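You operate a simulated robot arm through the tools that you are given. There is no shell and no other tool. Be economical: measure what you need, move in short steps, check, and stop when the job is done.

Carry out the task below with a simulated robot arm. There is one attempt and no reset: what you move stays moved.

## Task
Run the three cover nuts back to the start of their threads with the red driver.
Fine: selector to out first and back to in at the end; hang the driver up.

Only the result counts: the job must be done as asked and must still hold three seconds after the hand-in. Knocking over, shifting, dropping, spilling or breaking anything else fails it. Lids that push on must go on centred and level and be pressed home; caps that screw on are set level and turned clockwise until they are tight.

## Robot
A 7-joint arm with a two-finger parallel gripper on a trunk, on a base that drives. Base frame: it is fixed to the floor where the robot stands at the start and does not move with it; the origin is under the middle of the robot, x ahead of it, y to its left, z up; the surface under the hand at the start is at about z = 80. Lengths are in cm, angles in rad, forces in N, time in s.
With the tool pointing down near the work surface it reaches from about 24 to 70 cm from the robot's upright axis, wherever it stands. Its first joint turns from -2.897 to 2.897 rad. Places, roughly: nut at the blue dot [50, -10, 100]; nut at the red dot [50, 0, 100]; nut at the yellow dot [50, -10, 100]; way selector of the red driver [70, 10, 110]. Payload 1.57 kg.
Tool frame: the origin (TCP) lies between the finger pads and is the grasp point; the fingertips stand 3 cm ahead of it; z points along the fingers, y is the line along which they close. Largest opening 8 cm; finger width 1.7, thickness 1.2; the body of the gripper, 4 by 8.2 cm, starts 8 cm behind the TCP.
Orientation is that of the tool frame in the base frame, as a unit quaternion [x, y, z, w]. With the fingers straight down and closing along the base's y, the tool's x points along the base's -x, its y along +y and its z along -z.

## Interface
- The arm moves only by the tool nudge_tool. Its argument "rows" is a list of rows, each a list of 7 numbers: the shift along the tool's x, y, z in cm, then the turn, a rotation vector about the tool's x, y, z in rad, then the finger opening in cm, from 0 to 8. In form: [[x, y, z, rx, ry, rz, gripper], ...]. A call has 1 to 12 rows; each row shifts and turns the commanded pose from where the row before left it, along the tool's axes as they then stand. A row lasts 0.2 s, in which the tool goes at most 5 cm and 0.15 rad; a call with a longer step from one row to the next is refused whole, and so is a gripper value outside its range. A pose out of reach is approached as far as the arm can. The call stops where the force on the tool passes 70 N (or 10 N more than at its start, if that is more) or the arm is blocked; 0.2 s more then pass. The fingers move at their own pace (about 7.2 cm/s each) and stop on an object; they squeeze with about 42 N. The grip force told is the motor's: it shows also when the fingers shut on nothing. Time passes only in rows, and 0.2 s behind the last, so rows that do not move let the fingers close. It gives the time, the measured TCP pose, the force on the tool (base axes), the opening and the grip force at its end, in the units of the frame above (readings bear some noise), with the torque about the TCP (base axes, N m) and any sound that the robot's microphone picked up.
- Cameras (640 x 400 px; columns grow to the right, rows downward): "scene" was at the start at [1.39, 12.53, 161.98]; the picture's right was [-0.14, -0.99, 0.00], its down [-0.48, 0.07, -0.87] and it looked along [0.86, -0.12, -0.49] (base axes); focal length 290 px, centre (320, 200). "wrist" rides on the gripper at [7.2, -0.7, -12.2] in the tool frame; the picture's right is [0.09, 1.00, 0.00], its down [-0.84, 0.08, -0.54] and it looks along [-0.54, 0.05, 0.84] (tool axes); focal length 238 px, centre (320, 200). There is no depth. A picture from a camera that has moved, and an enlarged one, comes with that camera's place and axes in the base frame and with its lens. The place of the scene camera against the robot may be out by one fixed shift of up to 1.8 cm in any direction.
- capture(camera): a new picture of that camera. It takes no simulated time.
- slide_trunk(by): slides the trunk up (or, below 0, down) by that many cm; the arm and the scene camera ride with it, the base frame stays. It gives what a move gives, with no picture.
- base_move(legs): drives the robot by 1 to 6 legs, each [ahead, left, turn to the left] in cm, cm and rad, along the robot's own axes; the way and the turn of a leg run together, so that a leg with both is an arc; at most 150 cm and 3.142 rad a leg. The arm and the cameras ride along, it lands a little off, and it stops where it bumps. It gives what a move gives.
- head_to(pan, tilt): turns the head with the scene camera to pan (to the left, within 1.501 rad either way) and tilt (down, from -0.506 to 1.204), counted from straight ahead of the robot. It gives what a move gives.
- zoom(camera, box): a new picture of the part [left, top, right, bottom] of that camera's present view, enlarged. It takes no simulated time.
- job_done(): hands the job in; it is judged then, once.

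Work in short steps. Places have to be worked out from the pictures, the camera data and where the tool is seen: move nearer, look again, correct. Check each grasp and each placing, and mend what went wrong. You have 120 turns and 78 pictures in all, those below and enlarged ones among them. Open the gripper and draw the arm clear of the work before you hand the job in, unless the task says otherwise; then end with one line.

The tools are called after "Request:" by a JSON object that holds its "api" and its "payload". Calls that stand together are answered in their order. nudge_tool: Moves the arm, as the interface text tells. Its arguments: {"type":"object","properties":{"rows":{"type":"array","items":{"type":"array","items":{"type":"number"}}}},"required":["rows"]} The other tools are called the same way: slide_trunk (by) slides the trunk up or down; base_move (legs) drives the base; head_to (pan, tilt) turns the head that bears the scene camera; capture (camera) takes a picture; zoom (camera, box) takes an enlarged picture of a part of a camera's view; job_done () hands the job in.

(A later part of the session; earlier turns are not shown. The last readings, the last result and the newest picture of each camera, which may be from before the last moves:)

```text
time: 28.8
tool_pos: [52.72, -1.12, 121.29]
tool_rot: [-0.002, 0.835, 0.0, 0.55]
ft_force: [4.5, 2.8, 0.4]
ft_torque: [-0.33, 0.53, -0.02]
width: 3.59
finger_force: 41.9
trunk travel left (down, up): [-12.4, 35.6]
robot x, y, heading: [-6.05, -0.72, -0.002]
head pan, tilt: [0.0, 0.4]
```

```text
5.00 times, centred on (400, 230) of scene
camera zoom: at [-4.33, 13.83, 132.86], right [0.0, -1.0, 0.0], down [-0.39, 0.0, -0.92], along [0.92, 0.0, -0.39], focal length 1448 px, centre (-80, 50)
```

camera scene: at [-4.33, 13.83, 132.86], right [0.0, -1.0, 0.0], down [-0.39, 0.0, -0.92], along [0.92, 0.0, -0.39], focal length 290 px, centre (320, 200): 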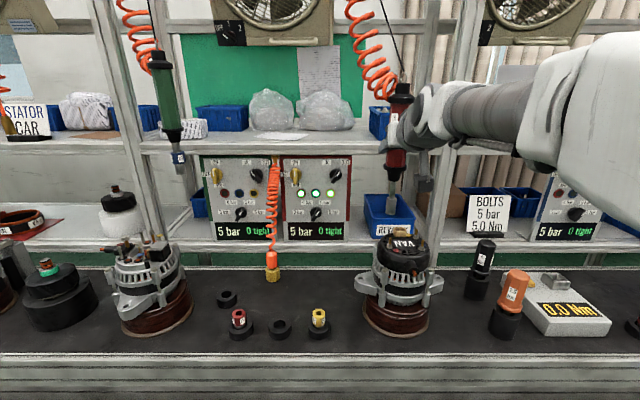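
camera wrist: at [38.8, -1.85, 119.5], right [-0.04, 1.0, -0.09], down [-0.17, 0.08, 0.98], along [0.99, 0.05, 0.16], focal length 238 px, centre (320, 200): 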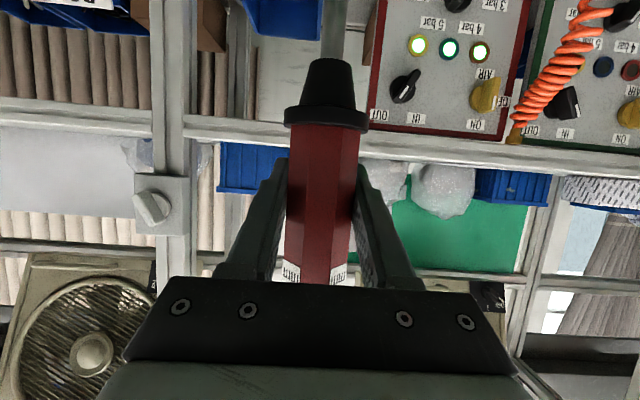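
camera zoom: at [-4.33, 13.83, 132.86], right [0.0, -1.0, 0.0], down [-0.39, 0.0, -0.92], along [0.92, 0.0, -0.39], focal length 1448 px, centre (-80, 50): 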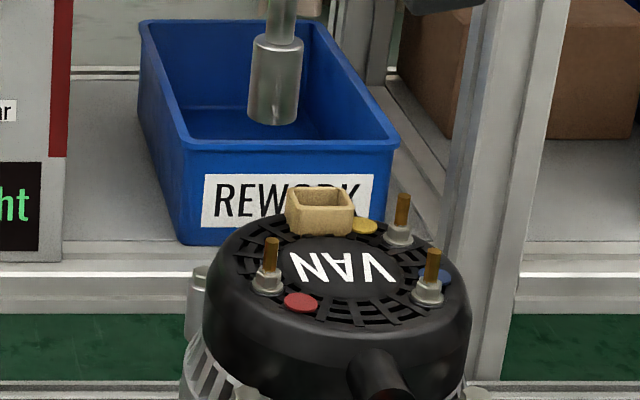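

Tip is a bit left (≈0.5 cm) of the red stud. I lower it to just above the stud top and compare again.

Request:
{"api": "nudge_tool", "payload": {"rows": [[1.48, -0.17, 0.69, 0, 0, 0, 1], [1.48, -0.17, 0.69, 0, 0, 0, 1], [1.48, -0.17, 0.69, 0, 0, 0, 1]]}}

Request:
{"api": "zoom", "payload": {"camera": "scene", "box": [360, 210, 440, 270]}}

```text
time: 29.6
tool_pos: [53.13, -1.69, 116.58]
tool_rot: [-0.002, 0.835, 0.0, 0.55]
ft_force: [3.0, 2.3, 0.1]
ft_torque: [-0.31, 0.48, -0.01]
width: 3.59
finger_force: 42.0
trunk travel left (down, up): [-12.4, 35.6]
robot x, y, heading: [-6.22, 0.35, 0.004]
head pan, tilt: [0.0, 0.4]
```

```text
6.67 times, centred on (400, 240) of scene
camera zoom: at [-4.36, 13.82, 132.86], right [0.0, -1.0, 0.0], down [-0.39, 0.0, -0.92], along [0.92, 0.0, -0.39], focal length 1930 px, centre (-213, -67)
```

zoom: 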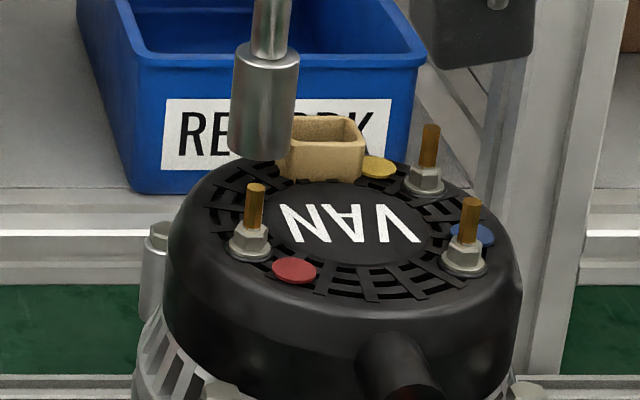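

Nearly aligned; I shift 0.13 cm left and lower another 0.8 cm to judge depth alignment at the stud top.

Request:
{"api": "nudge_tool", "payload": {"rows": [[0.37, 0.07, 0.16, 0, 0, 0, 1], [0.37, 0.07, 0.16, 0, 0, 0, 1]]}}

Request:
{"api": "zoom", "payload": {"camera": "scene", "box": [370, 220, 420, 260]}}

```text
time: 30.2
tool_pos: [53.09, -1.57, 115.62]
tool_rot: [-0.002, 0.835, 0.0, 0.55]
ft_force: [3.9, 2.3, 1.0]
ft_torque: [-0.28, 0.44, -0.03]
width: 3.57
finger_force: 41.6
trunk travel left (down, up): [-12.4, 35.6]
robot x, y, heading: [-6.11, 0.1, 0.003]
head pan, tilt: [0.0, 0.4]
```

```text
10.00 times, centred on (395, 240) of scene
camera zoom: at [-4.36, 13.82, 132.86], right [0.0, -1.0, 0.0], down [-0.39, 0.0, -0.92], along [0.92, 0.0, -0.39], focal length 2896 px, centre (-430, -200)
```

zoom: 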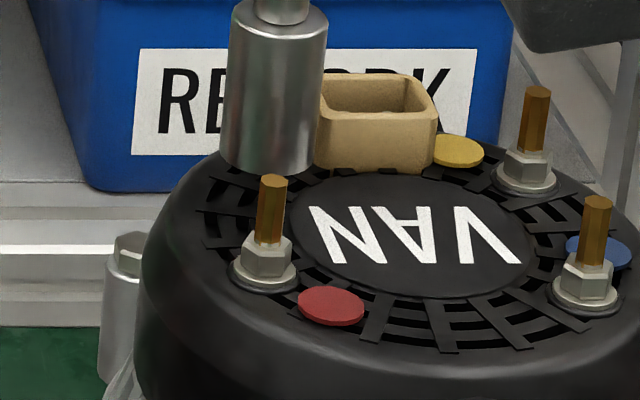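

The stud slightly overlaps the socket's lower edge: gap small or socket a bit too far. I move 0.25 cm toward the robot and lower 0.4 cm, watching force.

Request:
{"api": "nudge_tool", "payload": {"rows": [[0.1, -0.05, -0.23, 0, 0, 0, 1], [0.18, 0, 0.08, 0, 0, 0, 1], [0.18, 0, 0.08, 0, 0, 0, 1]]}}

Request:
{"api": "zoom", "payload": {"camera": "scene", "box": [370, 220, 420, 260]}}

```text
time: 31.0
tool_pos: [52.71, -1.59, 115.15]
tool_rot: [-0.001, 0.835, 0.0, 0.551]
ft_force: [2.9, 2.3, 1.6]
ft_torque: [-0.31, 0.41, -0.02]
width: 3.6
finger_force: 41.9
trunk travel left (down, up): [-12.4, 35.6]
robot x, y, heading: [-6.06, -0.31, -0.0]
head pan, tilt: [0.0, 0.4]
```

```text
10.00 times, centred on (395, 240) of scene
camera zoom: at [-4.36, 13.82, 132.86], right [0.0, -1.0, 0.0], down [-0.39, 0.0, -0.92], along [0.92, 0.0, -0.39], focal length 2896 px, centre (-430, -200)
```

zoom: 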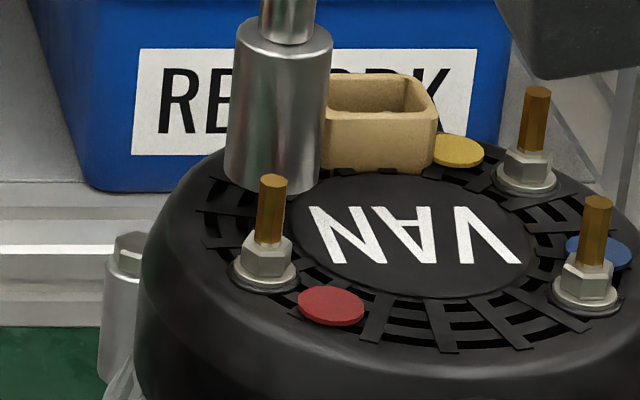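

The stud is clearly in front of the socket, so the socket is too far by over 1 cm. I raise it 1.2 cm and bring it 1.5 cm nearer.

Request:
{"api": "nudge_tool", "payload": {"rows": [[-1.1, 0, -0.47, 0, 0, 0, 1], [0.3, 0, -0.69, 0, 0, 0, 1], [0.29, 0, -0.69, 0, 0, 0, 1]]}}

Request:
{"api": "zoom", "payload": {"camera": "scene", "box": [370, 220, 420, 260]}}

```text
time: 31.8
tool_pos: [51.39, -1.73, 116.44]
tool_rot: [-0.002, 0.835, 0.001, 0.55]
ft_force: [4.4, 1.7, 0.7]
ft_torque: [-0.31, 0.5, -0.02]
width: 3.58
finger_force: 42.2
trunk travel left (down, up): [-12.4, 35.6]
robot x, y, heading: [-5.81, 0.11, 0.001]
head pan, tilt: [0.0, 0.4]
```

```text
10.00 times, centred on (395, 240) of scene
camera zoom: at [-4.35, 13.82, 132.86], right [0.0, -1.0, 0.0], down [-0.39, 0.0, -0.92], along [0.92, 0.0, -0.39], focal length 2896 px, centre (-430, -200)
```

zoom: 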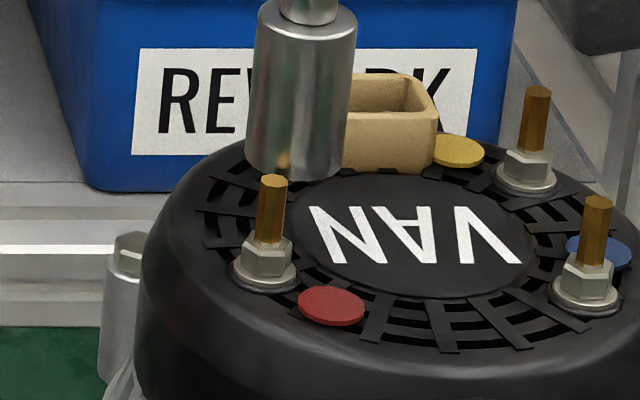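

Depth now looks plausible; column is off by ~0.5 cm. I shift left 0.5 cm and lower 0.5 cm — if aligned, the socket should hide the stud top.

Request:
{"api": "nudge_tool", "payload": {"rows": [[0.0, 0.5, 0, 0, 0, 0, 1], [0.23, 0, 0.1, 0, 0, 0, 1], [0.23, 0, 0.1, 0, 0, 0, 1]]}}

Request:
{"api": "zoom", "payload": {"camera": "scene", "box": [370, 220, 420, 260]}}

```text
time: 32.6
tool_pos: [51.36, -1.18, 115.81]
tool_rot: [-0.002, 0.835, 0.0, 0.55]
ft_force: [3.8, 1.8, 0.3]
ft_torque: [-0.26, 0.51, -0.02]
width: 3.61
finger_force: 42.1
trunk travel left (down, up): [-12.4, 35.6]
robot x, y, heading: [-5.8, -0.02, 0.005]
head pan, tilt: [0.0, 0.4]
```

```text
10.00 times, centred on (395, 240) of scene
camera zoom: at [-4.35, 13.82, 132.86], right [0.0, -1.0, 0.0], down [-0.39, 0.0, -0.92], along [0.92, 0.0, -0.39], focal length 2896 px, centre (-430, -200)
```

zoom: 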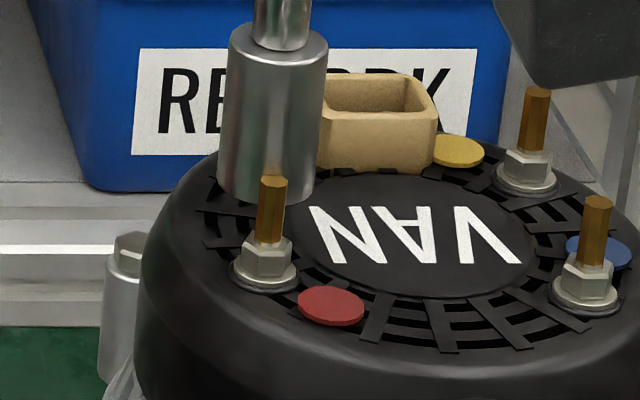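

Still behind the stud. I raise 1 cm and bring it another 1.3 cm nearer.

Request:
{"api": "nudge_tool", "payload": {"rows": [[-0.92, 0, -0.39, 0, 0, 0, 1], [0.26, 0.07, -0.6, 0, 0, 0, 1], [0.26, 0.08, -0.6, 0, 0, 0, 1], [0.23, 0, 0.1, 0, 0, 0, 1]]}}

Request:
{"api": "zoom", "payload": {"camera": "scene", "box": [370, 220, 420, 260]}}

```text
time: 33.6
tool_pos: [50.13, -0.92, 116.6]
tool_rot: [-0.002, 0.835, 0.0, 0.55]
ft_force: [4.2, 2.7, 0.2]
ft_torque: [-0.27, 0.58, -0.02]
width: 3.59
finger_force: 42.0
trunk travel left (down, up): [-12.4, 35.6]
robot x, y, heading: [-6.32, -0.37, 0.005]
head pan, tilt: [0.0, 0.4]
```

```text
10.00 times, centred on (395, 240) of scene
camera zoom: at [-4.35, 13.82, 132.86], right [0.0, -1.0, 0.0], down [-0.39, 0.0, -0.92], along [0.92, 0.0, -0.39], focal length 2896 px, centre (-430, -200)
```

zoom: 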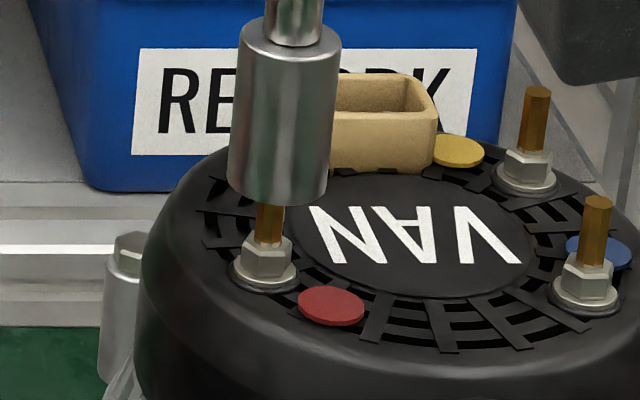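

Now the socket is in front of the stud top and, by the occlusion logic, within ~2 mm. I shift 0.13 cm left and lower 0.5 cm gently.

Request:
{"api": "nudge_tool", "payload": {"rows": [[0.0, 0.13, 0, 0, 0, 0, 1], [0.15, 0, 0.065, 0, 0, 0, 1], [0.15, 0, 0.065, 0, 0, 0, 1], [0.15, 0, 0.065, 0, 0, 0, 1]]}}

Request:
{"api": "zoom", "payload": {"camera": "scene", "box": [370, 220, 420, 260]}}

```text
time: 34.6
tool_pos: [50.1, -0.74, 116.01]
tool_rot: [-0.001, 0.835, -0.001, 0.55]
ft_force: [4.0, 1.3, 0.8]
ft_torque: [-0.27, 0.56, 0.0]
width: 3.59
finger_force: 41.6
trunk travel left (down, up): [-12.4, 35.6]
robot x, y, heading: [-5.93, 0.19, -0.0]
head pan, tilt: [0.0, 0.4]
```

```text
10.00 times, centred on (395, 240) of scene
camera zoom: at [-4.35, 13.82, 132.86], right [0.0, -1.0, 0.0], down [-0.39, 0.0, -0.92], along [0.92, 0.0, -0.39], focal length 2896 px, centre (-430, -200)
```

zoom: 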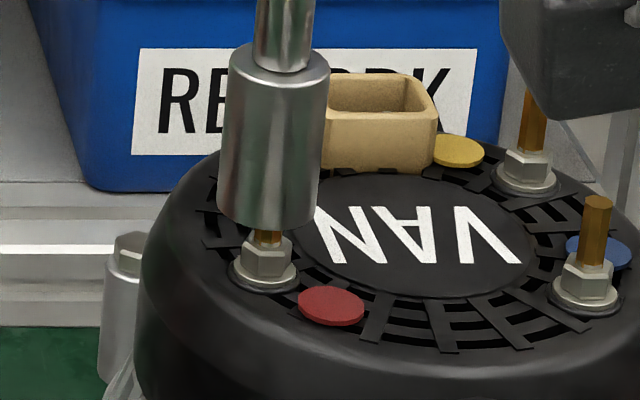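

No contact force, and the stud has gone inside the socket. I continue down toward the nut.

Request:
{"api": "nudge_tool", "payload": {"rows": [[0.15, 0, 0.065, 0, 0, 0, 1], [0.15, 0, 0.065, 0, 0, 0, 1], [0.15, 0, 0.065, 0, 0, 0, 1], [0.15, 0, 0.065, 0, 0, 0, 1], [0.1, 0, 0.04, 0, 0, 0, 1]]}}

Request:
{"api": "zoom", "payload": {"camera": "scene", "box": [370, 220, 420, 260]}}

```text
time: 35.8
tool_pos: [50.03, -0.93, 115.39]
tool_rot: [0.0, 0.835, -0.001, 0.551]
ft_force: [4.8, 1.9, 1.9]
ft_torque: [-0.25, 0.57, -0.02]
width: 3.59
finger_force: 42.1
trunk travel left (down, up): [-12.4, 35.6]
robot x, y, heading: [-6.4, -0.19, 0.002]
head pan, tilt: [0.0, 0.4]
```

```text
10.00 times, centred on (395, 240) of scene
camera zoom: at [-4.35, 13.82, 132.86], right [0.0, -1.0, 0.0], down [-0.39, 0.0, -0.92], along [0.92, 0.0, -0.39], focal length 2896 px, centre (-430, -200)
```

zoom: 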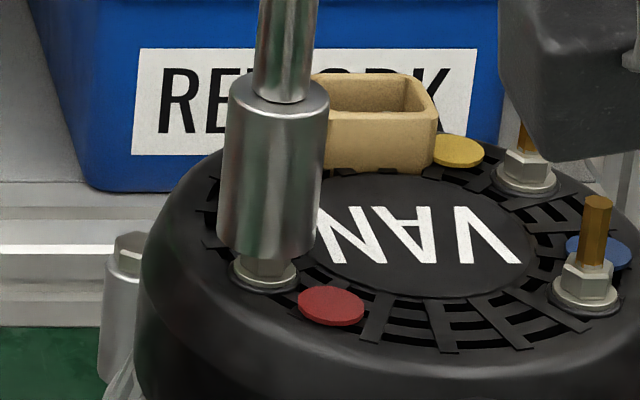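

Socket rim is at the nut's top now. I go down in small steps, watching force and sound.

Request:
{"api": "nudge_tool", "payload": {"rows": [[0.1, 0, 0.04, 0, 0, 0, 1], [0.1, 0, 0.04, 0, 0, 0, 1], [0.1, 0, 0.04, 0, 0, 0, 1]]}}

Request:
{"api": "zoom", "payload": {"camera": "scene", "box": [370, 220, 420, 260]}}

```text
time: 36.6
tool_pos: [50.15, -0.85, 114.94]
tool_rot: [-0.001, 0.835, 0.0, 0.55]
ft_force: [3.6, 1.3, 1.2]
ft_torque: [-0.24, 0.56, 0.0]
width: 3.58
finger_force: 42.2
trunk travel left (down, up): [-12.4, 35.6]
robot x, y, heading: [-5.97, 0.15, 0.003]
head pan, tilt: [0.0, 0.4]
```

```text
10.00 times, centred on (395, 240) of scene
camera zoom: at [-4.35, 13.82, 132.86], right [0.0, -1.0, 0.0], down [-0.39, 0.0, -0.92], along [0.92, 0.0, -0.39], focal length 2896 px, centre (-430, -200)
```

zoom: 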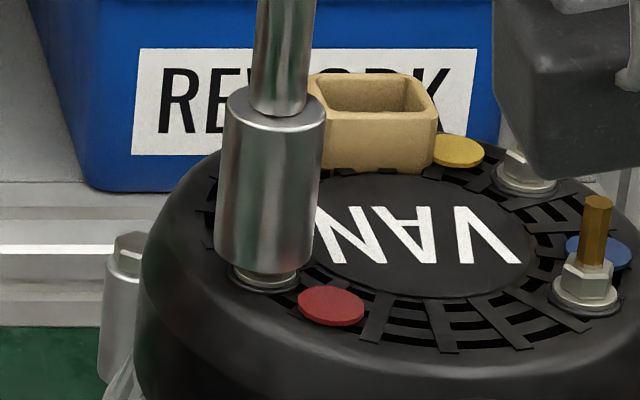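

Rim is passing over the nut with no resistance. A few more small steps down.

Request:
{"api": "nudge_tool", "payload": {"rows": [[0.1, 0, 0.04, 0, 0, 0, 1], [0.1, 0, 0.04, 0, 0, 0, 1], [0.1, 0, 0.04, 0, 0, 0, 1]]}}

Request:
{"api": "zoom", "payload": {"camera": "scene", "box": [370, 220, 420, 260]}}

```text
time: 37.4
tool_pos: [50.12, -0.93, 114.68]
tool_rot: [-0.002, 0.835, 0.0, 0.55]
ft_force: [5.2, 1.5, 1.1]
ft_torque: [-0.22, 0.53, -0.01]
width: 3.57
finger_force: 41.7
trunk travel left (down, up): [-12.4, 35.6]
robot x, y, heading: [-6.11, 0.17, -0.004]
head pan, tilt: [0.0, 0.4]
```

```text
10.00 times, centred on (395, 240) of scene
camera zoom: at [-4.35, 13.82, 132.86], right [0.0, -1.0, 0.0], down [-0.39, 0.0, -0.92], along [0.92, 0.0, -0.39], focal length 2896 px, centre (-430, -200)
```

zoom: 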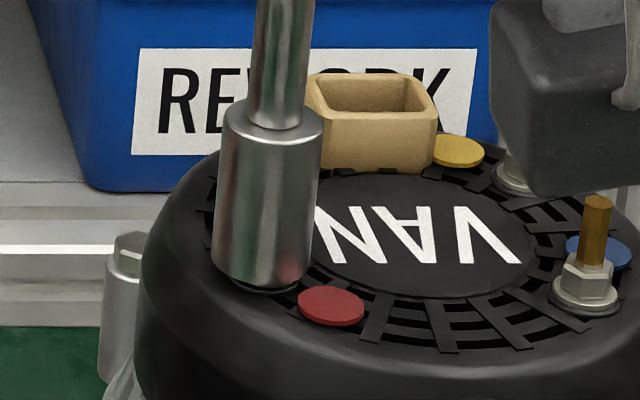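

The rim is at the flange of the nut. I press lightly to see whether the driver seats and starts.

Request:
{"api": "nudge_tool", "payload": {"rows": [[0.1, 0, 0.04, 0, 0, 0, 1], [0.1, 0, 0.04, 0, 0, 0, 1]]}}

```text
time: 38.0
tool_pos: [50.02, -0.91, 114.55]
tool_rot: [-0.002, 0.835, 0.001, 0.551]
ft_force: [4.9, 3.0, 5.1]
ft_torque: [-0.14, 0.36, -0.05]
width: 3.59
finger_force: 41.4
trunk travel left (down, up): [-12.4, 35.6]
robot x, y, heading: [-5.95, -0.2, 0.002]
head pan, tilt: [0.0, 0.4]
```

Contact: vertical force rises. I press a bit further.

Request:
{"api": "nudge_tool", "payload": {"rows": [[0.1, 0, 0.04, 0, 0, 0, 1], [0.1, 0, 0.04, 0, 0, 0, 1]]}}

Request:
{"api": "capture", "payload": {"camera": "scene"}}

```text
time: 38.6
tool_pos: [50.04, -0.91, 114.94]
tool_rot: [-0.001, 0.831, -0.001, 0.557]
ft_force: [3.5, 0.4, 30.4]
ft_torque: [-0.24, 0.83, 0.04]
width: 3.58
finger_force: 41.9
trunk travel left (down, up): [-12.4, 35.6]
robot x, y, heading: [-6.21, -0.09, 0.001]
head pan, tilt: [0.0, 0.4]
```

```text
27 pictures are left
camera scene: at [-4.54, 13.81, 132.91], right [0.0, -1.0, 0.0], down [-0.39, 0.0, -0.92], along [0.92, 0.0, -0.39], focal length 290 px, centre (320, 200)
```

scene: 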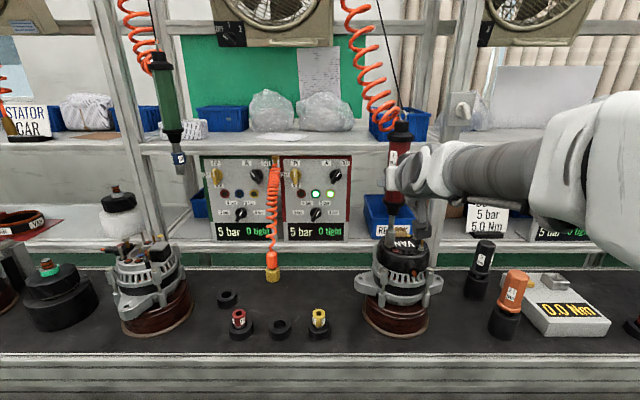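

The driver is running: the hand is being lifted, and the red lamp went out. I let it climb, following upward in steps.

Request:
{"api": "nudge_tool", "payload": {"rows": [[-0.18, 0, -0.08, 0, 0, 0, 1]]}}

Request:
{"api": "zoom", "payload": {"camera": "scene", "box": [280, 150, 440, 260]}}

```text
time: 39.0
tool_pos: [49.96, -0.9, 115.07]
tool_rot: [-0.001, 0.83, -0.001, 0.558]
ft_force: [6.8, 0.6, 34.0]
ft_torque: [-0.26, 0.36, 0.07]
width: 3.44
finger_force: 42.2
trunk travel left (down, up): [-12.4, 35.6]
robot x, y, heading: [-6.11, 0.21, 0.004]
head pan, tilt: [0.0, 0.4]
```

```text
3.64 times, centred on (360, 205) of scene
camera zoom: at [-4.54, 13.82, 132.89], right [0.0, -1.0, 0.0], down [-0.39, 0.0, -0.92], along [0.92, 0.0, -0.39], focal length 1053 px, centre (174, 182)
```

zoom: 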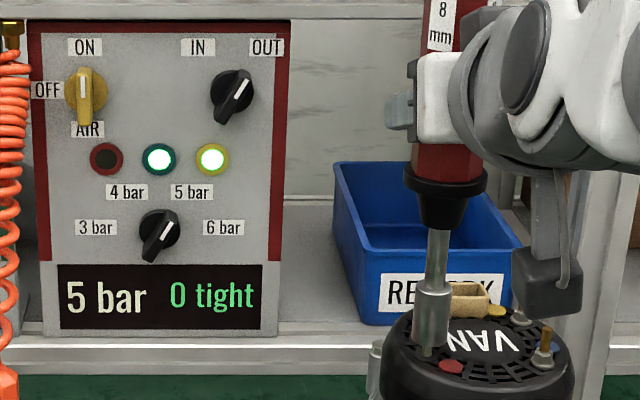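

Force is 34 N and the driver turned a little in the grip; I raise more so it runs with less push.

Request:
{"api": "nudge_tool", "payload": {"rows": [[-0.28, 0, -0.12, 0, 0, 0, 1]]}}

Request:
{"api": "zoom", "payload": {"camera": "scene", "box": [370, 200, 430, 260]}}

```text
time: 39.4
tool_pos: [50.0, -1.04, 115.43]
tool_rot: [-0.002, 0.83, 0.0, 0.558]
ft_force: [7.4, 1.2, 34.4]
ft_torque: [-0.35, 0.31, 0.03]
width: 3.56
finger_force: 41.8
trunk travel left (down, up): [-12.4, 35.6]
robot x, y, heading: [-6.2, 0.29, 0.003]
head pan, tilt: [0.0, 0.4]
```

```text
6.67 times, centred on (400, 230) of scene
camera zoom: at [-4.54, 13.81, 132.88], right [0.0, -1.0, 0.0], down [-0.39, 0.0, -0.92], along [0.92, 0.0, -0.39], focal length 1930 px, centre (-213, 0)
```

zoom: 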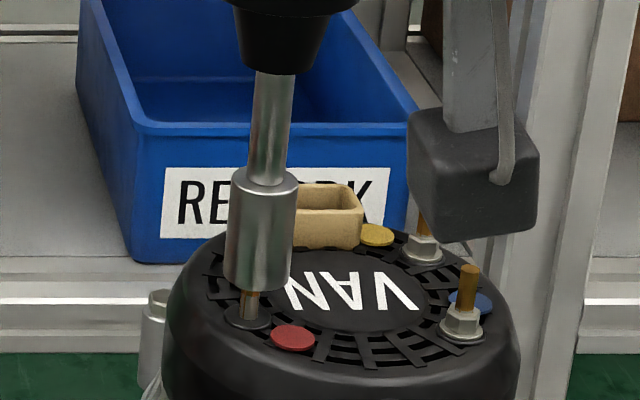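

The nut has climbed most of the stud. I lift off to stop and inspect it.

Request:
{"api": "nudge_tool", "payload": {"rows": [[-0.92, 0, -0.39, 0, 0, 0, 1], [-0.92, 0, -0.39, 0, 0, 0, 1], [-0.7, 0, -0.3, 0, 0, 0, 1]]}}

Request:
{"api": "zoom", "payload": {"camera": "scene", "box": [370, 200, 430, 260]}}

```text
time: 40.2
tool_pos: [50.03, -0.82, 117.46]
tool_rot: [-0.002, 0.836, 0.001, 0.548]
ft_force: [4.9, 2.0, 0.3]
ft_torque: [-0.29, 0.57, 0.07]
width: 3.6
finger_force: 41.6
trunk travel left (down, up): [-12.4, 35.6]
robot x, y, heading: [-5.9, 0.02, -0.002]
head pan, tilt: [0.0, 0.4]
```

```text
6.67 times, centred on (400, 230) of scene
camera zoom: at [-4.36, 13.82, 132.85], right [0.0, -1.0, 0.0], down [-0.39, 0.0, -0.92], along [0.92, 0.0, -0.39], focal length 1930 px, centre (-213, 0)
```

zoom: 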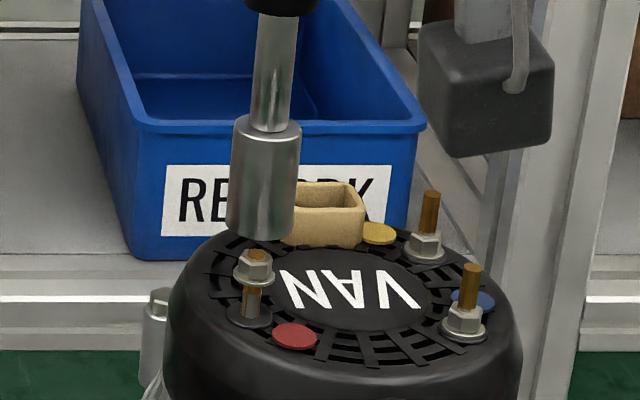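

The nut is now up at the stud's tip and the socket came off cleanly. I check its height closely.

Request:
{"api": "zoom", "payload": {"camera": "scene", "box": [380, 226, 416, 254]}}

```text
14.29 times, centred on (398, 240) of scene
camera zoom: at [-4.36, 13.82, 132.85], right [0.0, -1.0, 0.0], down [-0.39, 0.0, -0.92], along [0.92, 0.0, -0.39], focal length 4136 px, centre (-794, -371)
```

zoom: 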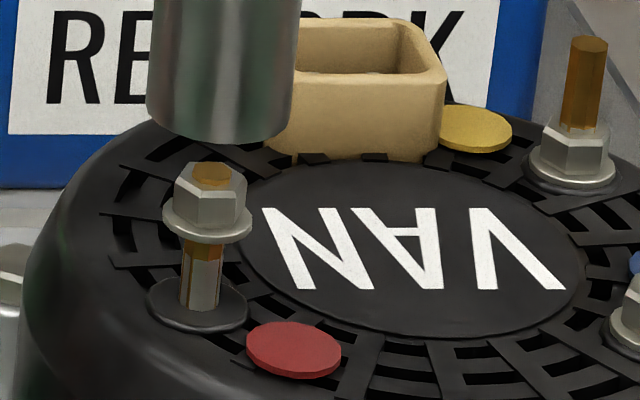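

The stud tip is flush with the nut's top: red nut is at the start of its thread. Next the blue nut, offset (−1.2, −6.5) from red; I move above it.

Request:
{"api": "nudge_tool", "payload": {"rows": [[-0.46, 0, -0.2, 0, 0, 0, 1], [0.16, -2.15, -0.37, 0, 0, 0, 1], [0.16, -2.15, -0.37, 0, 0, 0, 1], [0.15, -2.2, -0.36, 0, 0, 0, 1], [0, 0, 0, 0, 0, 0, 1]]}}

Request:
{"api": "zoom", "payload": {"camera": "scene", "box": [380, 215, 430, 255]}}

```text
time: 41.4
tool_pos: [48.84, -7.33, 118.06]
tool_rot: [-0.003, 0.835, 0.001, 0.55]
ft_force: [3.9, 4.7, 0.6]
ft_torque: [-0.56, 0.59, -0.03]
width: 3.59
finger_force: 41.6
trunk travel left (down, up): [-12.4, 35.6]
robot x, y, heading: [-6.34, -0.35, -0.001]
head pan, tilt: [0.0, 0.4]
```

```text
10.00 times, centred on (405, 235) of scene
camera zoom: at [-4.34, 13.84, 132.86], right [0.0, -1.0, 0.0], down [-0.39, 0.0, -0.92], along [0.92, 0.0, -0.39], focal length 2896 px, centre (-530, -150)
```

zoom: 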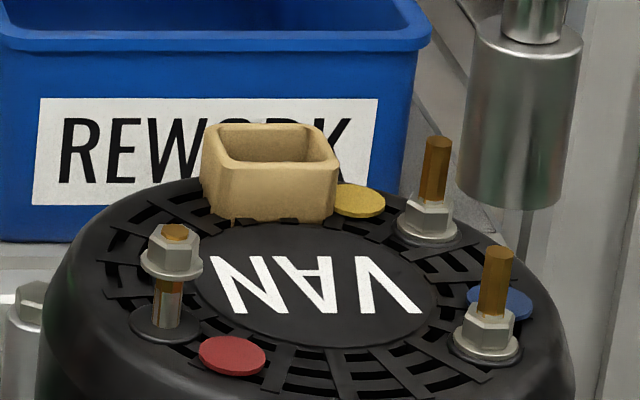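

Alignment looks good (needs ~0.1 cm left). I lower 2 cm so the stud just enters, watching force.

Request:
{"api": "nudge_tool", "payload": {"rows": [[0.46, 0.08, 0.2, 0, 0, 0, 1], [0.46, 0, 0.2, 0, 0, 0, 1], [0.46, 0, 0.2, 0, 0, 0, 1], [0.23, 0, 0.1, 0, 0, 0, 1], [0.23, 0, 0.1, 0, 0, 0, 1]]}}

Request:
{"api": "zoom", "payload": {"camera": "scene", "box": [380, 215, 430, 255]}}

```text
time: 42.6
tool_pos: [48.91, -7.38, 115.98]
tool_rot: [-0.001, 0.835, -0.001, 0.55]
ft_force: [4.3, 4.1, 0.6]
ft_torque: [-0.52, 0.56, -0.02]
width: 3.58
finger_force: 42.2
trunk travel left (down, up): [-12.4, 35.6]
robot x, y, heading: [-6.29, -0.2, -0.0]
head pan, tilt: [0.0, 0.4]
```

```text
10.00 times, centred on (405, 235) of scene
camera zoom: at [-4.34, 13.84, 132.86], right [0.0, -1.0, 0.0], down [-0.39, 0.0, -0.92], along [0.92, 0.0, -0.39], focal length 2896 px, centre (-530, -150)
```

zoom: 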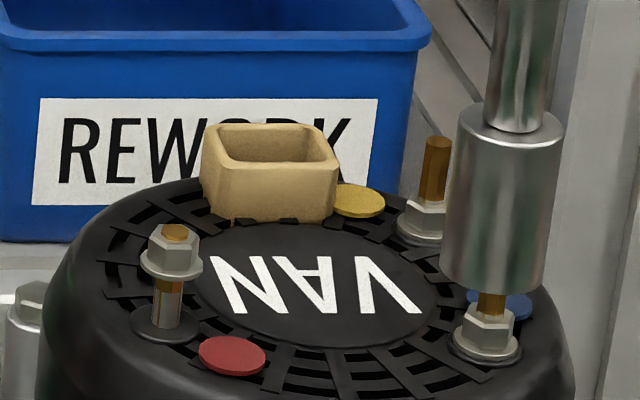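

Stud is inside the socket with no force. I continue down about 1.4 cm onto the nut.

Request:
{"api": "nudge_tool", "payload": {"rows": [[0.23, -0.06, 0.1, 0, 0, 0, 1], [0.23, 0, 0.1, 0, 0, 0, 1], [0.23, 0, 0.1, 0, 0, 0, 1], [0.14, 0, 0.06, 0, 0, 0, 1], [0.14, 0, 0.06, 0, 0, 0, 1], [0.14, 0, 0.06, 0, 0, 0, 1], [0.14, 0, 0.06, 0, 0, 0, 1]]}}

```text
time: 44.2
tool_pos: [48.87, -7.47, 114.66]
tool_rot: [-0.002, 0.835, 0.0, 0.55]
ft_force: [3.9, 3.5, 3.4]
ft_torque: [-0.53, 0.55, -0.01]
width: 3.61
finger_force: 42.6
trunk travel left (down, up): [-12.4, 35.6]
robot x, y, heading: [-5.77, -0.01, 0.006]
head pan, tilt: [0.0, 0.4]
```

Request:
{"api": "nudge_tool", "payload": {"rows": [[0.12, 0, 0.05, 0, 0, 0, 1], [0.12, 0, 0.05, 0, 0, 0, 1]]}}

Request:
{"api": "zoom", "payload": {"camera": "scene", "box": [380, 215, 430, 255]}}

```text
time: 44.8
tool_pos: [48.72, -7.27, 114.81]
tool_rot: [-0.001, 0.833, -0.001, 0.553]
ft_force: [6.6, 2.2, 13.1]
ft_torque: [-0.84, 0.18, 0.0]
width: 3.61
finger_force: 41.5
trunk travel left (down, up): [-12.4, 35.6]
robot x, y, heading: [-5.79, -0.14, -0.003]
head pan, tilt: [0.0, 0.4]
```

```text
10.00 times, centred on (405, 235) of scene
camera zoom: at [-4.4, 13.83, 132.88], right [0.0, -1.0, 0.0], down [-0.39, 0.0, -0.92], along [0.92, 0.0, -0.39], focal length 2896 px, centre (-530, -150)
```

zoom: 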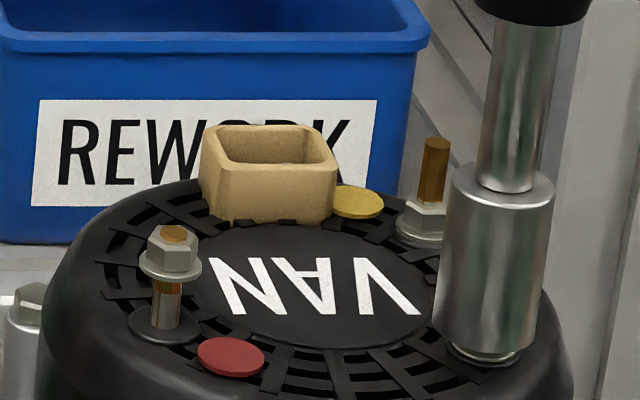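

Engaged and running (hand lifting, 13 N). I follow upward gradually.

Request:
{"api": "nudge_tool", "payload": {"rows": [[-0.1, 0, -0.04, 0, 0, 0, 1], [-0.18, 0, -0.08, 0, 0, 0, 1]]}}

```text
time: 45.4
tool_pos: [48.84, -7.34, 114.77]
tool_rot: [-0.002, 0.836, 0.001, 0.549]
ft_force: [7.2, 1.9, 9.8]
ft_torque: [-0.79, 0.19, -0.04]
width: 3.59
finger_force: 42.4
trunk travel left (down, up): [-12.4, 35.6]
robot x, y, heading: [-6.14, -0.18, 0.003]
head pan, tilt: [0.0, 0.4]
```

Request:
{"api": "nudge_tool", "payload": {"rows": [[0.18, 0, 0.08, 0, 0, 0, 1], [0.18, 0, 0.08, 0, 0, 0, 1], [0, 0, 0, 0, 0, 0, 1]]}}

Request:
{"api": "zoom", "payload": {"camera": "scene", "box": [280, 150, 440, 260]}}

```text
time: 46.2
tool_pos: [48.77, -7.17, 114.62]
tool_rot: [-0.002, 0.834, 0.001, 0.552]
ft_force: [0.2, 4.5, 24.4]
ft_torque: [-0.5, 1.01, -0.02]
width: 3.58
finger_force: 41.8
trunk travel left (down, up): [-12.4, 35.6]
robot x, y, heading: [-5.7, 0.08, -0.0]
head pan, tilt: [0.0, 0.4]
```

```text
3.64 times, centred on (360, 205) of scene
camera zoom: at [-4.53, 13.86, 132.88], right [0.0, -1.0, 0.0], down [-0.39, 0.0, -0.92], along [0.92, 0.0, -0.39], focal length 1053 px, centre (174, 182)
```

zoom: 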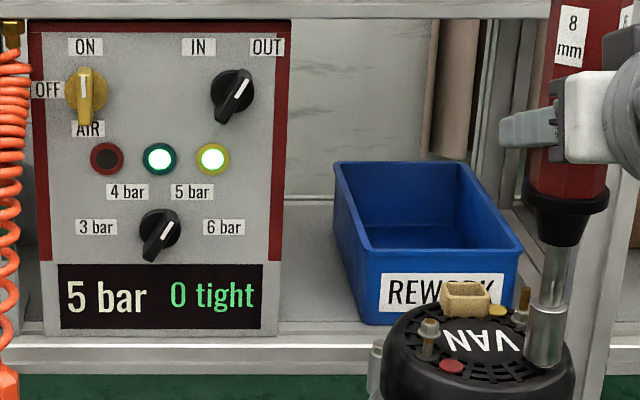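

Blue lamp is still lit; the nut hasn't started. I press a touch more and hold.

Request:
{"api": "nudge_tool", "payload": {"rows": [[0.14, 0, 0.06, 0, 0, 0, 1], [0, 0, 0, 0, 0, 0, 1]]}}

Request:
{"api": "zoom", "payload": {"camera": "scene", "box": [380, 215, 430, 255]}}

```text
time: 46.8
tool_pos: [48.71, -7.4, 114.62]
tool_rot: [-0.001, 0.833, -0.001, 0.554]
ft_force: [2.3, 6.8, 30.0]
ft_torque: [-0.24, 0.84, -0.05]
width: 3.59
finger_force: 42.7
trunk travel left (down, up): [-12.4, 35.6]
robot x, y, heading: [-6.36, -0.08, -0.003]
head pan, tilt: [0.0, 0.4]
```

```text
10.00 times, centred on (405, 235) of scene
camera zoom: at [-4.55, 13.88, 132.87], right [0.0, -1.0, 0.0], down [-0.39, 0.0, -0.92], along [0.92, 0.0, -0.39], focal length 2896 px, centre (-530, -150)
```

zoom: 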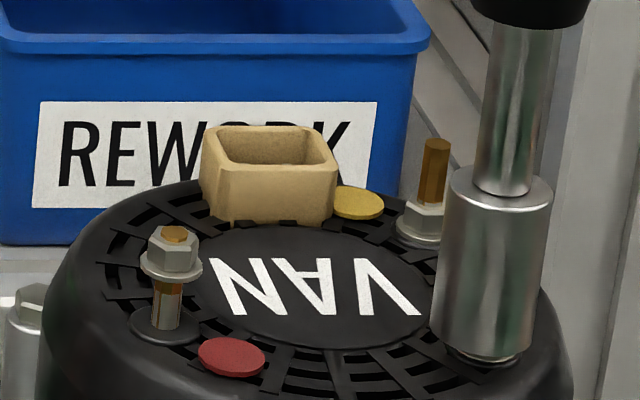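

It sits slightly short and ~1 mm left. I nudge right 1 mm under light pressure to let it seat.

Request:
{"api": "nudge_tool", "payload": {"rows": [[-0.14, 0, -0.06, 0, 0, 0, 1], [0, -0.1, 0, 0, 0, 0, 1], [0.14, 0, 0.06, 0, 0, 0, 1], [0.05, 0, 0.02, 0, 0, 0, 1]]}}

Request:
{"api": "zoom", "payload": {"camera": "scene", "box": [280, 150, 440, 260]}}

```text
time: 47.8
tool_pos: [48.94, -7.38, 114.62]
tool_rot: [-0.002, 0.833, 0.0, 0.554]
ft_force: [4.8, 10.3, 31.7]
ft_torque: [0.27, 0.41, 0.0]
width: 3.57
finger_force: 42.0
trunk travel left (down, up): [-12.4, 35.6]
robot x, y, heading: [-5.93, 0.05, -0.005]
head pan, tilt: [0.0, 0.4]
```

```text
3.64 times, centred on (360, 205) of scene
camera zoom: at [-4.54, 13.92, 132.86], right [0.0, -1.0, 0.0], down [-0.39, 0.0, -0.92], along [0.92, 0.0, -0.39], focal length 1053 px, centre (174, 182)
```

zoom: 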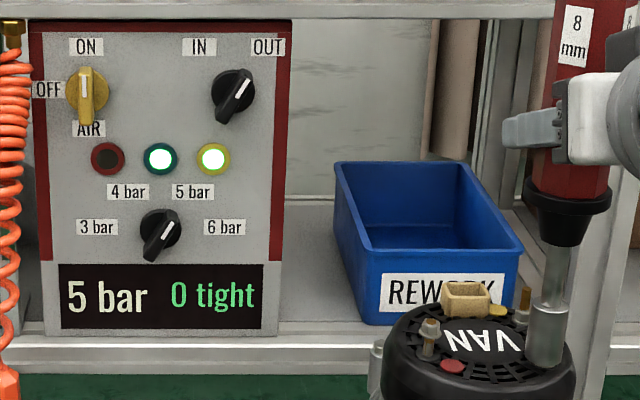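

Side force says the hand is ~1.5 mm too far right now. I ease off, shift left 1.5 mm, and press again a bit firmer.

Request:
{"api": "nudge_tool", "payload": {"rows": [[-0.28, 0.15, -0.12, 0, 0, 0, 1], [0.28, 0, 0.12, 0, 0, 0, 1], [0.1, 0, 0.04, 0, 0, 0, 1], [0, 0, 0, 0, 0, 0, 1]]}}

```text
time: 48.8
tool_pos: [48.8, -7.39, 114.57]
tool_rot: [-0.002, 0.832, -0.001, 0.554]
ft_force: [4.5, 6.6, 34.3]
ft_torque: [-0.14, 0.43, -0.01]
width: 3.57
finger_force: 42.4
trunk travel left (down, up): [-12.4, 35.6]
robot x, y, heading: [-6.14, 0.5, 0.005]
head pan, tilt: [0.0, 0.4]
```

Request:
{"api": "zoom", "payload": {"camera": "scene", "box": [390, 215, 430, 255]}}

```text
10.00 times, centred on (410, 235) of scene
camera zoom: at [-4.55, 13.89, 132.87], right [0.0, -1.0, 0.0], down [-0.39, 0.0, -0.92], along [0.92, 0.0, -0.39], focal length 2896 px, centre (-580, -150)
```

zoom: 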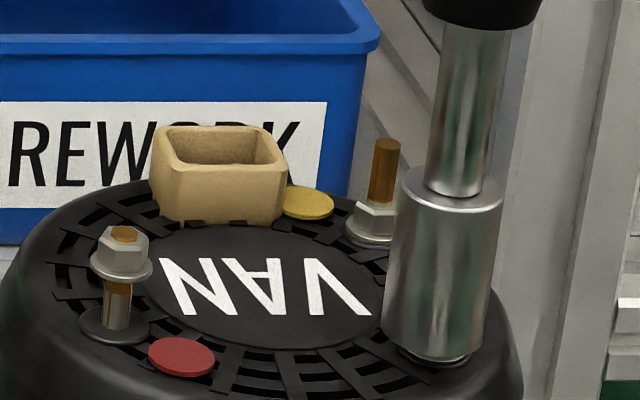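

The rim sits over the nut but isn't running; maybe it must be fully released to re-arm. I lift off about 1.2 cm and press anew.

Request:
{"api": "nudge_tool", "payload": {"rows": [[-0.6, 0.05, -0.25, 0, 0, 0, 1], [-0.6, 0, -0.25, 0, 0, 0, 1], [0, 0, 0, 0, 0, 0, 1]]}}

Request:
{"api": "zoom", "payload": {"camera": "scene", "box": [390, 215, 430, 255]}}

```text
time: 49.6
tool_pos: [48.93, -7.29, 115.22]
tool_rot: [-0.002, 0.836, 0.0, 0.549]
ft_force: [4.3, 4.0, 0.7]
ft_torque: [-0.52, 0.57, 0.01]
width: 3.59
finger_force: 42.0
trunk travel left (down, up): [-12.4, 35.6]
robot x, y, heading: [-5.98, -0.15, 0.0]
head pan, tilt: [0.0, 0.4]
```

```text
10.00 times, centred on (410, 235) of scene
camera zoom: at [-4.35, 13.84, 132.84], right [0.0, -1.0, 0.0], down [-0.39, 0.0, -0.92], along [0.92, 0.0, -0.39], focal length 2896 px, centre (-580, -150)
```

zoom: 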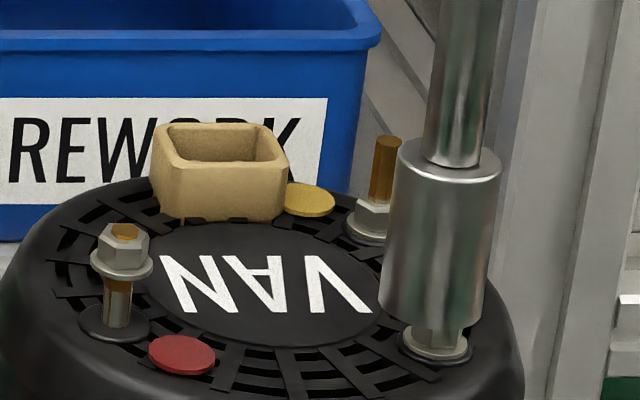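

The socket sits ~2 mm left of the nut's axis. I shift right 0.17 cm and press anew.

Request:
{"api": "nudge_tool", "payload": {"rows": [[0, -0.17, 0, 0, 0, 0, 1], [0.23, 0, 0.1, 0, 0, 0, 1], [0.23, 0, 0.1, 0, 0, 0, 1], [0.2, 0, 0.09, 0, 0, 0, 1], [0.2, 0, 0.09, 0, 0, 0, 1]]}}

```text
time: 50.8
tool_pos: [48.94, -7.41, 114.62]
tool_rot: [-0.001, 0.834, -0.001, 0.552]
ft_force: [3.2, 4.3, 9.9]
ft_torque: [-0.44, 0.67, 0.01]
width: 3.6
finger_force: 42.2
trunk travel left (down, up): [-12.4, 35.6]
robot x, y, heading: [-6.35, -0.08, 0.002]
head pan, tilt: [0.0, 0.4]
```

Contact at ~10 N; I press further.

Request:
{"api": "nudge_tool", "payload": {"rows": [[0.2, 0, 0.09, 0, 0, 0, 1], [0.15, 0, 0.07, 0, 0, 0, 1]]}}

```text
time: 51.4
tool_pos: [48.87, -7.4, 114.52]
tool_rot: [-0.001, 0.832, 0.0, 0.555]
ft_force: [2.5, 6.1, 31.5]
ft_torque: [-0.37, 0.72, 0.01]
width: 3.58
finger_force: 42.1
trunk travel left (down, up): [-12.4, 35.6]
robot x, y, heading: [-5.95, 0.2, 0.001]
head pan, tilt: [0.0, 0.4]
```

Request:
{"api": "nudge_tool", "payload": {"rows": [[0, 0, 0, 0, 0, 0, 1], [0, 0, 0, 0, 0, 0, 1], [0, 0, 0, 0, 0, 0, 1]]}}

Request:
{"api": "zoom", "payload": {"camera": "scene", "box": [380, 195, 450, 255]}}

```text
time: 52.2
tool_pos: [48.81, -7.46, 114.54]
tool_rot: [-0.001, 0.832, -0.002, 0.555]
ft_force: [3.6, 5.8, 34.4]
ft_torque: [-0.25, 0.42, -0.03]
width: 3.56
finger_force: 42.3
trunk travel left (down, up): [-12.4, 35.6]
robot x, y, heading: [-6.23, -0.28, 0.004]
head pan, tilt: [0.0, 0.4]
```

```text
6.67 times, centred on (415, 225) of scene
camera zoom: at [-4.56, 13.89, 132.86], right [0.0, -1.0, 0.0], down [-0.39, 0.0, -0.92], along [0.92, 0.0, -0.39], focal length 1930 px, centre (-313, 33)
```

zoom: 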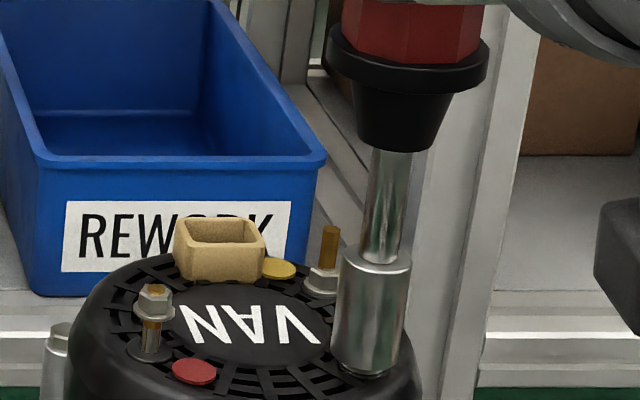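

I check the driver's seating in the grip with the wrist camera.

Request:
{"api": "capture", "payload": {"camera": "wrist"}}

```text
13 pictures are left
camera wrist: at [34.85, -8.16, 112.61], right [-0.04, 1.0, -0.09], down [-0.18, 0.08, 0.98], along [0.98, 0.05, 0.17], focal length 238 px, centre (320, 200)
```

wrist: 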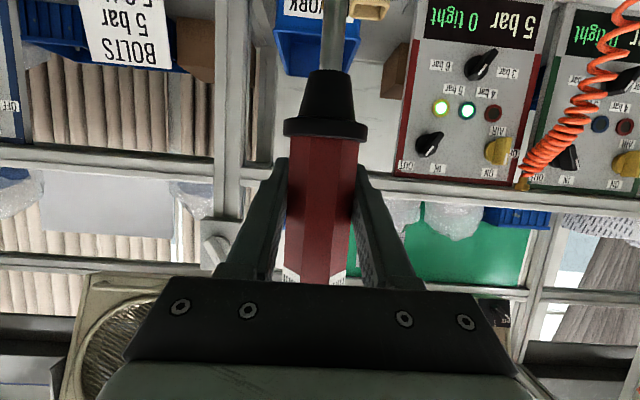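

Seating level suggests the hex isn't aligned with this nut (rim ~0.4 cm high). I ease the pressure and turn the driver about its axis to let the hex drop in.

Request:
{"api": "nudge_tool", "payload": {"rows": [[-0.55, 0, -0.24, 0, 0, 0, 1], [0, 0, 0, -0.11, 0, -0.047, 1], [0, 0, 0, -0.11, 0, -0.047, 1], [0.18, 0, 0.08, 0, 0, 0, 1], [0.1, 0, 0.04, 0, 0, 0, 1]]}}

```text
time: 53.4
tool_pos: [48.67, -7.35, 114.6]
tool_rot: [-0.102, 0.828, 0.066, 0.548]
ft_force: [2.3, 5.4, 26.1]
ft_torque: [-0.28, 0.81, -0.04]
width: 3.58
finger_force: 42.1
trunk travel left (down, up): [-12.4, 35.6]
robot x, y, heading: [-5.87, 0.06, 0.003]
head pan, tilt: [0.0, 0.4]
```

Request:
{"api": "nudge_tool", "payload": {"rows": [[-0.35, 0, -0.15, 0, 0, 0, 1], [0, 0, 0, -0.11, 0, -0.047, 1], [0, 0, 0, -0.11, 0, -0.047, 1], [0.18, 0, 0.08, 0, 0, 0, 1], [0.15, 0, 0.06, 0, 0, 0, 1]]}}

```text
time: 54.6
tool_pos: [48.73, -7.52, 114.46]
tool_rot: [-0.199, 0.81, 0.13, 0.536]
ft_force: [2.3, 5.2, 19.8]
ft_torque: [-0.29, 0.77, 0.01]
width: 3.6
finger_force: 41.9
trunk travel left (down, up): [-12.4, 35.6]
robot x, y, heading: [-6.02, -0.08, 0.003]
head pan, tilt: [0.0, 0.4]
```

It dropped a bit. I press further.

Request:
{"api": "nudge_tool", "payload": {"rows": [[0.18, 0, 0.08, 0, 0, 0, 1], [0.1, 0, 0.04, 0, 0, 0, 1], [0, 0, 0, 0, 0, 0, 1]]}}

```text
time: 55.4
tool_pos: [48.83, -7.39, 114.45]
tool_rot: [-0.199, 0.809, 0.13, 0.537]
ft_force: [5.9, 8.3, 34.3]
ft_torque: [0.1, 0.24, -0.01]
width: 3.59
finger_force: 42.5
trunk travel left (down, up): [-12.4, 35.6]
robot x, y, heading: [-6.23, -0.14, 0.002]
head pan, tilt: [0.0, 0.4]
```

Request:
{"api": "zoom", "payload": {"camera": "scene", "box": [395, 220, 430, 255]}}

```text
11.43 times, centred on (412, 238) of scene
camera zoom: at [-4.54, 13.91, 132.87], right [0.0, -1.0, 0.0], down [-0.39, 0.0, -0.92], along [0.92, 0.0, -0.39], focal length 3309 px, centre (-737, -229)
```

zoom: 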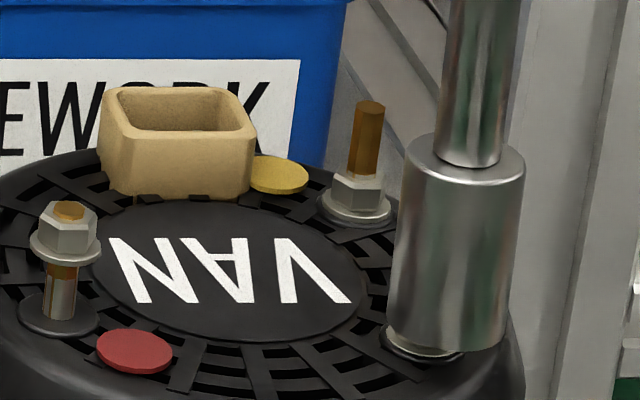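

By consistency of heights, sideways drift and occlusion, the socket is resting on the nut's front edge, ~1.2 cm too near: the driver has tilted ~0.08 rad in the grip. I lift clear, undo the yaw, and pitch the tool to bring the driver back upright.

Request:
{"api": "nudge_tool", "payload": {"rows": [[-0.83, 0, -0.355, 0, 0, 0, 1], [-0.83, 0, -0.355, 0, 0, 0, 1], [-0.83, 0, -0.355, 0, 0, 0, 1], [-0.83, 0, -0.355, 0, 0, 0, 1], [0, 0, 0, 0.11, 0, 0.047, 1], [0, 0, 0, 0.11, 0, 0.047, 1], [0, 0, 0, 0.11, 0, 0.047, 1], [0, 0, 0, 0.11, 0, 0.047, 1], [0, 0, 0, 0, -0.04, 0, 1], [0, 0, 0, 0, -0.04, 0, 1], [0, 0, 0, 0, 0, 0, 1]]}}

Request:
{"api": "zoom", "payload": {"camera": "scene", "box": [370, 170, 450, 260]}}

```text
time: 57.8
tool_pos: [48.84, -7.42, 117.47]
tool_rot: [0.0, 0.813, -0.001, 0.582]
ft_force: [5.2, 2.9, -0.3]
ft_torque: [-0.55, 0.67, -0.08]
width: 3.62
finger_force: 41.9
trunk travel left (down, up): [-12.4, 35.6]
robot x, y, heading: [-6.22, -0.33, 0.001]
head pan, tilt: [0.0, 0.4]
```

```text
4.44 times, centred on (410, 215) of scene
camera zoom: at [-4.33, 13.84, 132.86], right [0.0, -1.0, 0.0], down [-0.39, 0.0, -0.92], along [0.92, 0.0, -0.39], focal length 1287 px, centre (-80, 133)
```

zoom: 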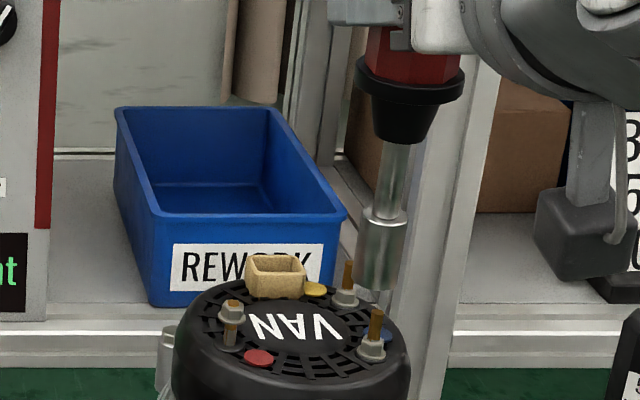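

Driver now looks upright and in line (needs ~0.17 cm right). I lower it: seating should come near TCP z≈113.7, versus 114.5 if stuck on the nut top.

Request:
{"api": "nudge_tool", "payload": {"rows": [[0.47, -0.17, 0.16, 0, 0, 0, 1], [0.47, 0, 0.16, 0, 0, 0, 1], [0.47, 0, 0.16, 0, 0, 0, 1], [0.47, 0, 0.16, 0, 0, 0, 1], [0.38, 0, 0.13, 0, 0, 0, 1], [0.19, 0, 0.065, 0, 0, 0, 1], [0.19, 0, 0.065, 0, 0, 0, 1], [0.19, 0, 0.065, 0, 0, 0, 1]]}}

```text
time: 59.6
tool_pos: [49.14, -7.59, 114.63]
tool_rot: [-0.001, 0.812, -0.001, 0.583]
ft_force: [3.7, 3.9, 0.4]
ft_torque: [-0.52, 0.63, -0.04]
width: 3.58
finger_force: 42.2
trunk travel left (down, up): [-12.4, 35.6]
robot x, y, heading: [-5.89, -0.26, 0.005]
head pan, tilt: [0.0, 0.4]
```

Request:
{"api": "nudge_tool", "payload": {"rows": [[0.19, 0, 0.065, 0, 0, 0, 1], [0.19, 0, 0.065, 0, 0, 0, 1], [0.14, 0, 0.05, 0, 0, 0, 1]]}}

```text
time: 60.4
tool_pos: [48.8, -7.55, 114.35]
tool_rot: [-0.001, 0.81, 0.0, 0.586]
ft_force: [2.5, 4.9, 17.7]
ft_torque: [-0.42, 1.11, -0.06]
width: 3.57
finger_force: 41.9
trunk travel left (down, up): [-12.4, 35.6]
robot x, y, heading: [-5.98, 0.07, -0.0]
head pan, tilt: [0.0, 0.4]
```

Contact at z≈114.35. I look where the rim sits.

Request:
{"api": "zoom", "payload": {"camera": "scene", "box": [395, 220, 430, 255]}}

```text
11.43 times, centred on (412, 238) of scene
camera zoom: at [-4.47, 13.86, 132.89], right [0.0, -1.0, 0.0], down [-0.39, 0.0, -0.92], along [0.92, 0.0, -0.39], focal length 3309 px, centre (-737, -229)
```

zoom: 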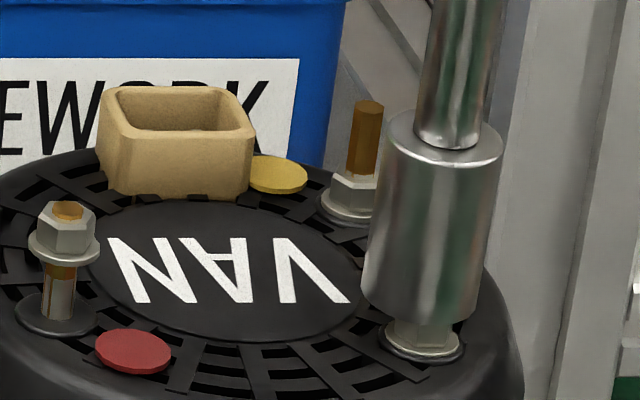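

Now the rim rests right on the nut's top, centred. I press to start the driver so the hex can catch.

Request:
{"api": "nudge_tool", "payload": {"rows": [[0, -0.07, 0, 0, 0, 0, 1], [0.14, 0, 0.05, 0, 0, 0, 1], [0.14, 0, 0.05, 0, 0, 0, 1], [0, 0, 0, 0, 0, 0, 1]]}}

```text
time: 61.4
tool_pos: [48.85, -7.71, 114.13]
tool_rot: [-0.001, 0.81, -0.001, 0.587]
ft_force: [4.6, 4.8, 29.8]
ft_torque: [-0.44, 0.84, 0.02]
width: 3.58
finger_force: 42.0
trunk travel left (down, up): [-12.4, 35.6]
robot x, y, heading: [-6.33, 0.2, 0.009]
head pan, tilt: [0.0, 0.4]
```

I ease the pressure and turn the driver slowly about its axis so the hex can find the nut.

Request:
{"api": "nudge_tool", "payload": {"rows": [[-0.33, 0, -0.11, 0, 0, 0, 1], [0, 0, 0, -0.114, 0, -0.039, 1], [0, 0, 0, -0.114, 0, -0.039, 1]]}}

```text
time: 62.2
tool_pos: [48.89, -7.63, 114.67]
tool_rot: [-0.099, 0.803, 0.068, 0.584]
ft_force: [8.2, 5.1, 34.1]
ft_torque: [-0.45, 0.28, -0.04]
width: 3.61
finger_force: 41.9
trunk travel left (down, up): [-12.4, 35.6]
robot x, y, heading: [-5.99, -0.09, 0.007]
head pan, tilt: [0.0, 0.4]
```

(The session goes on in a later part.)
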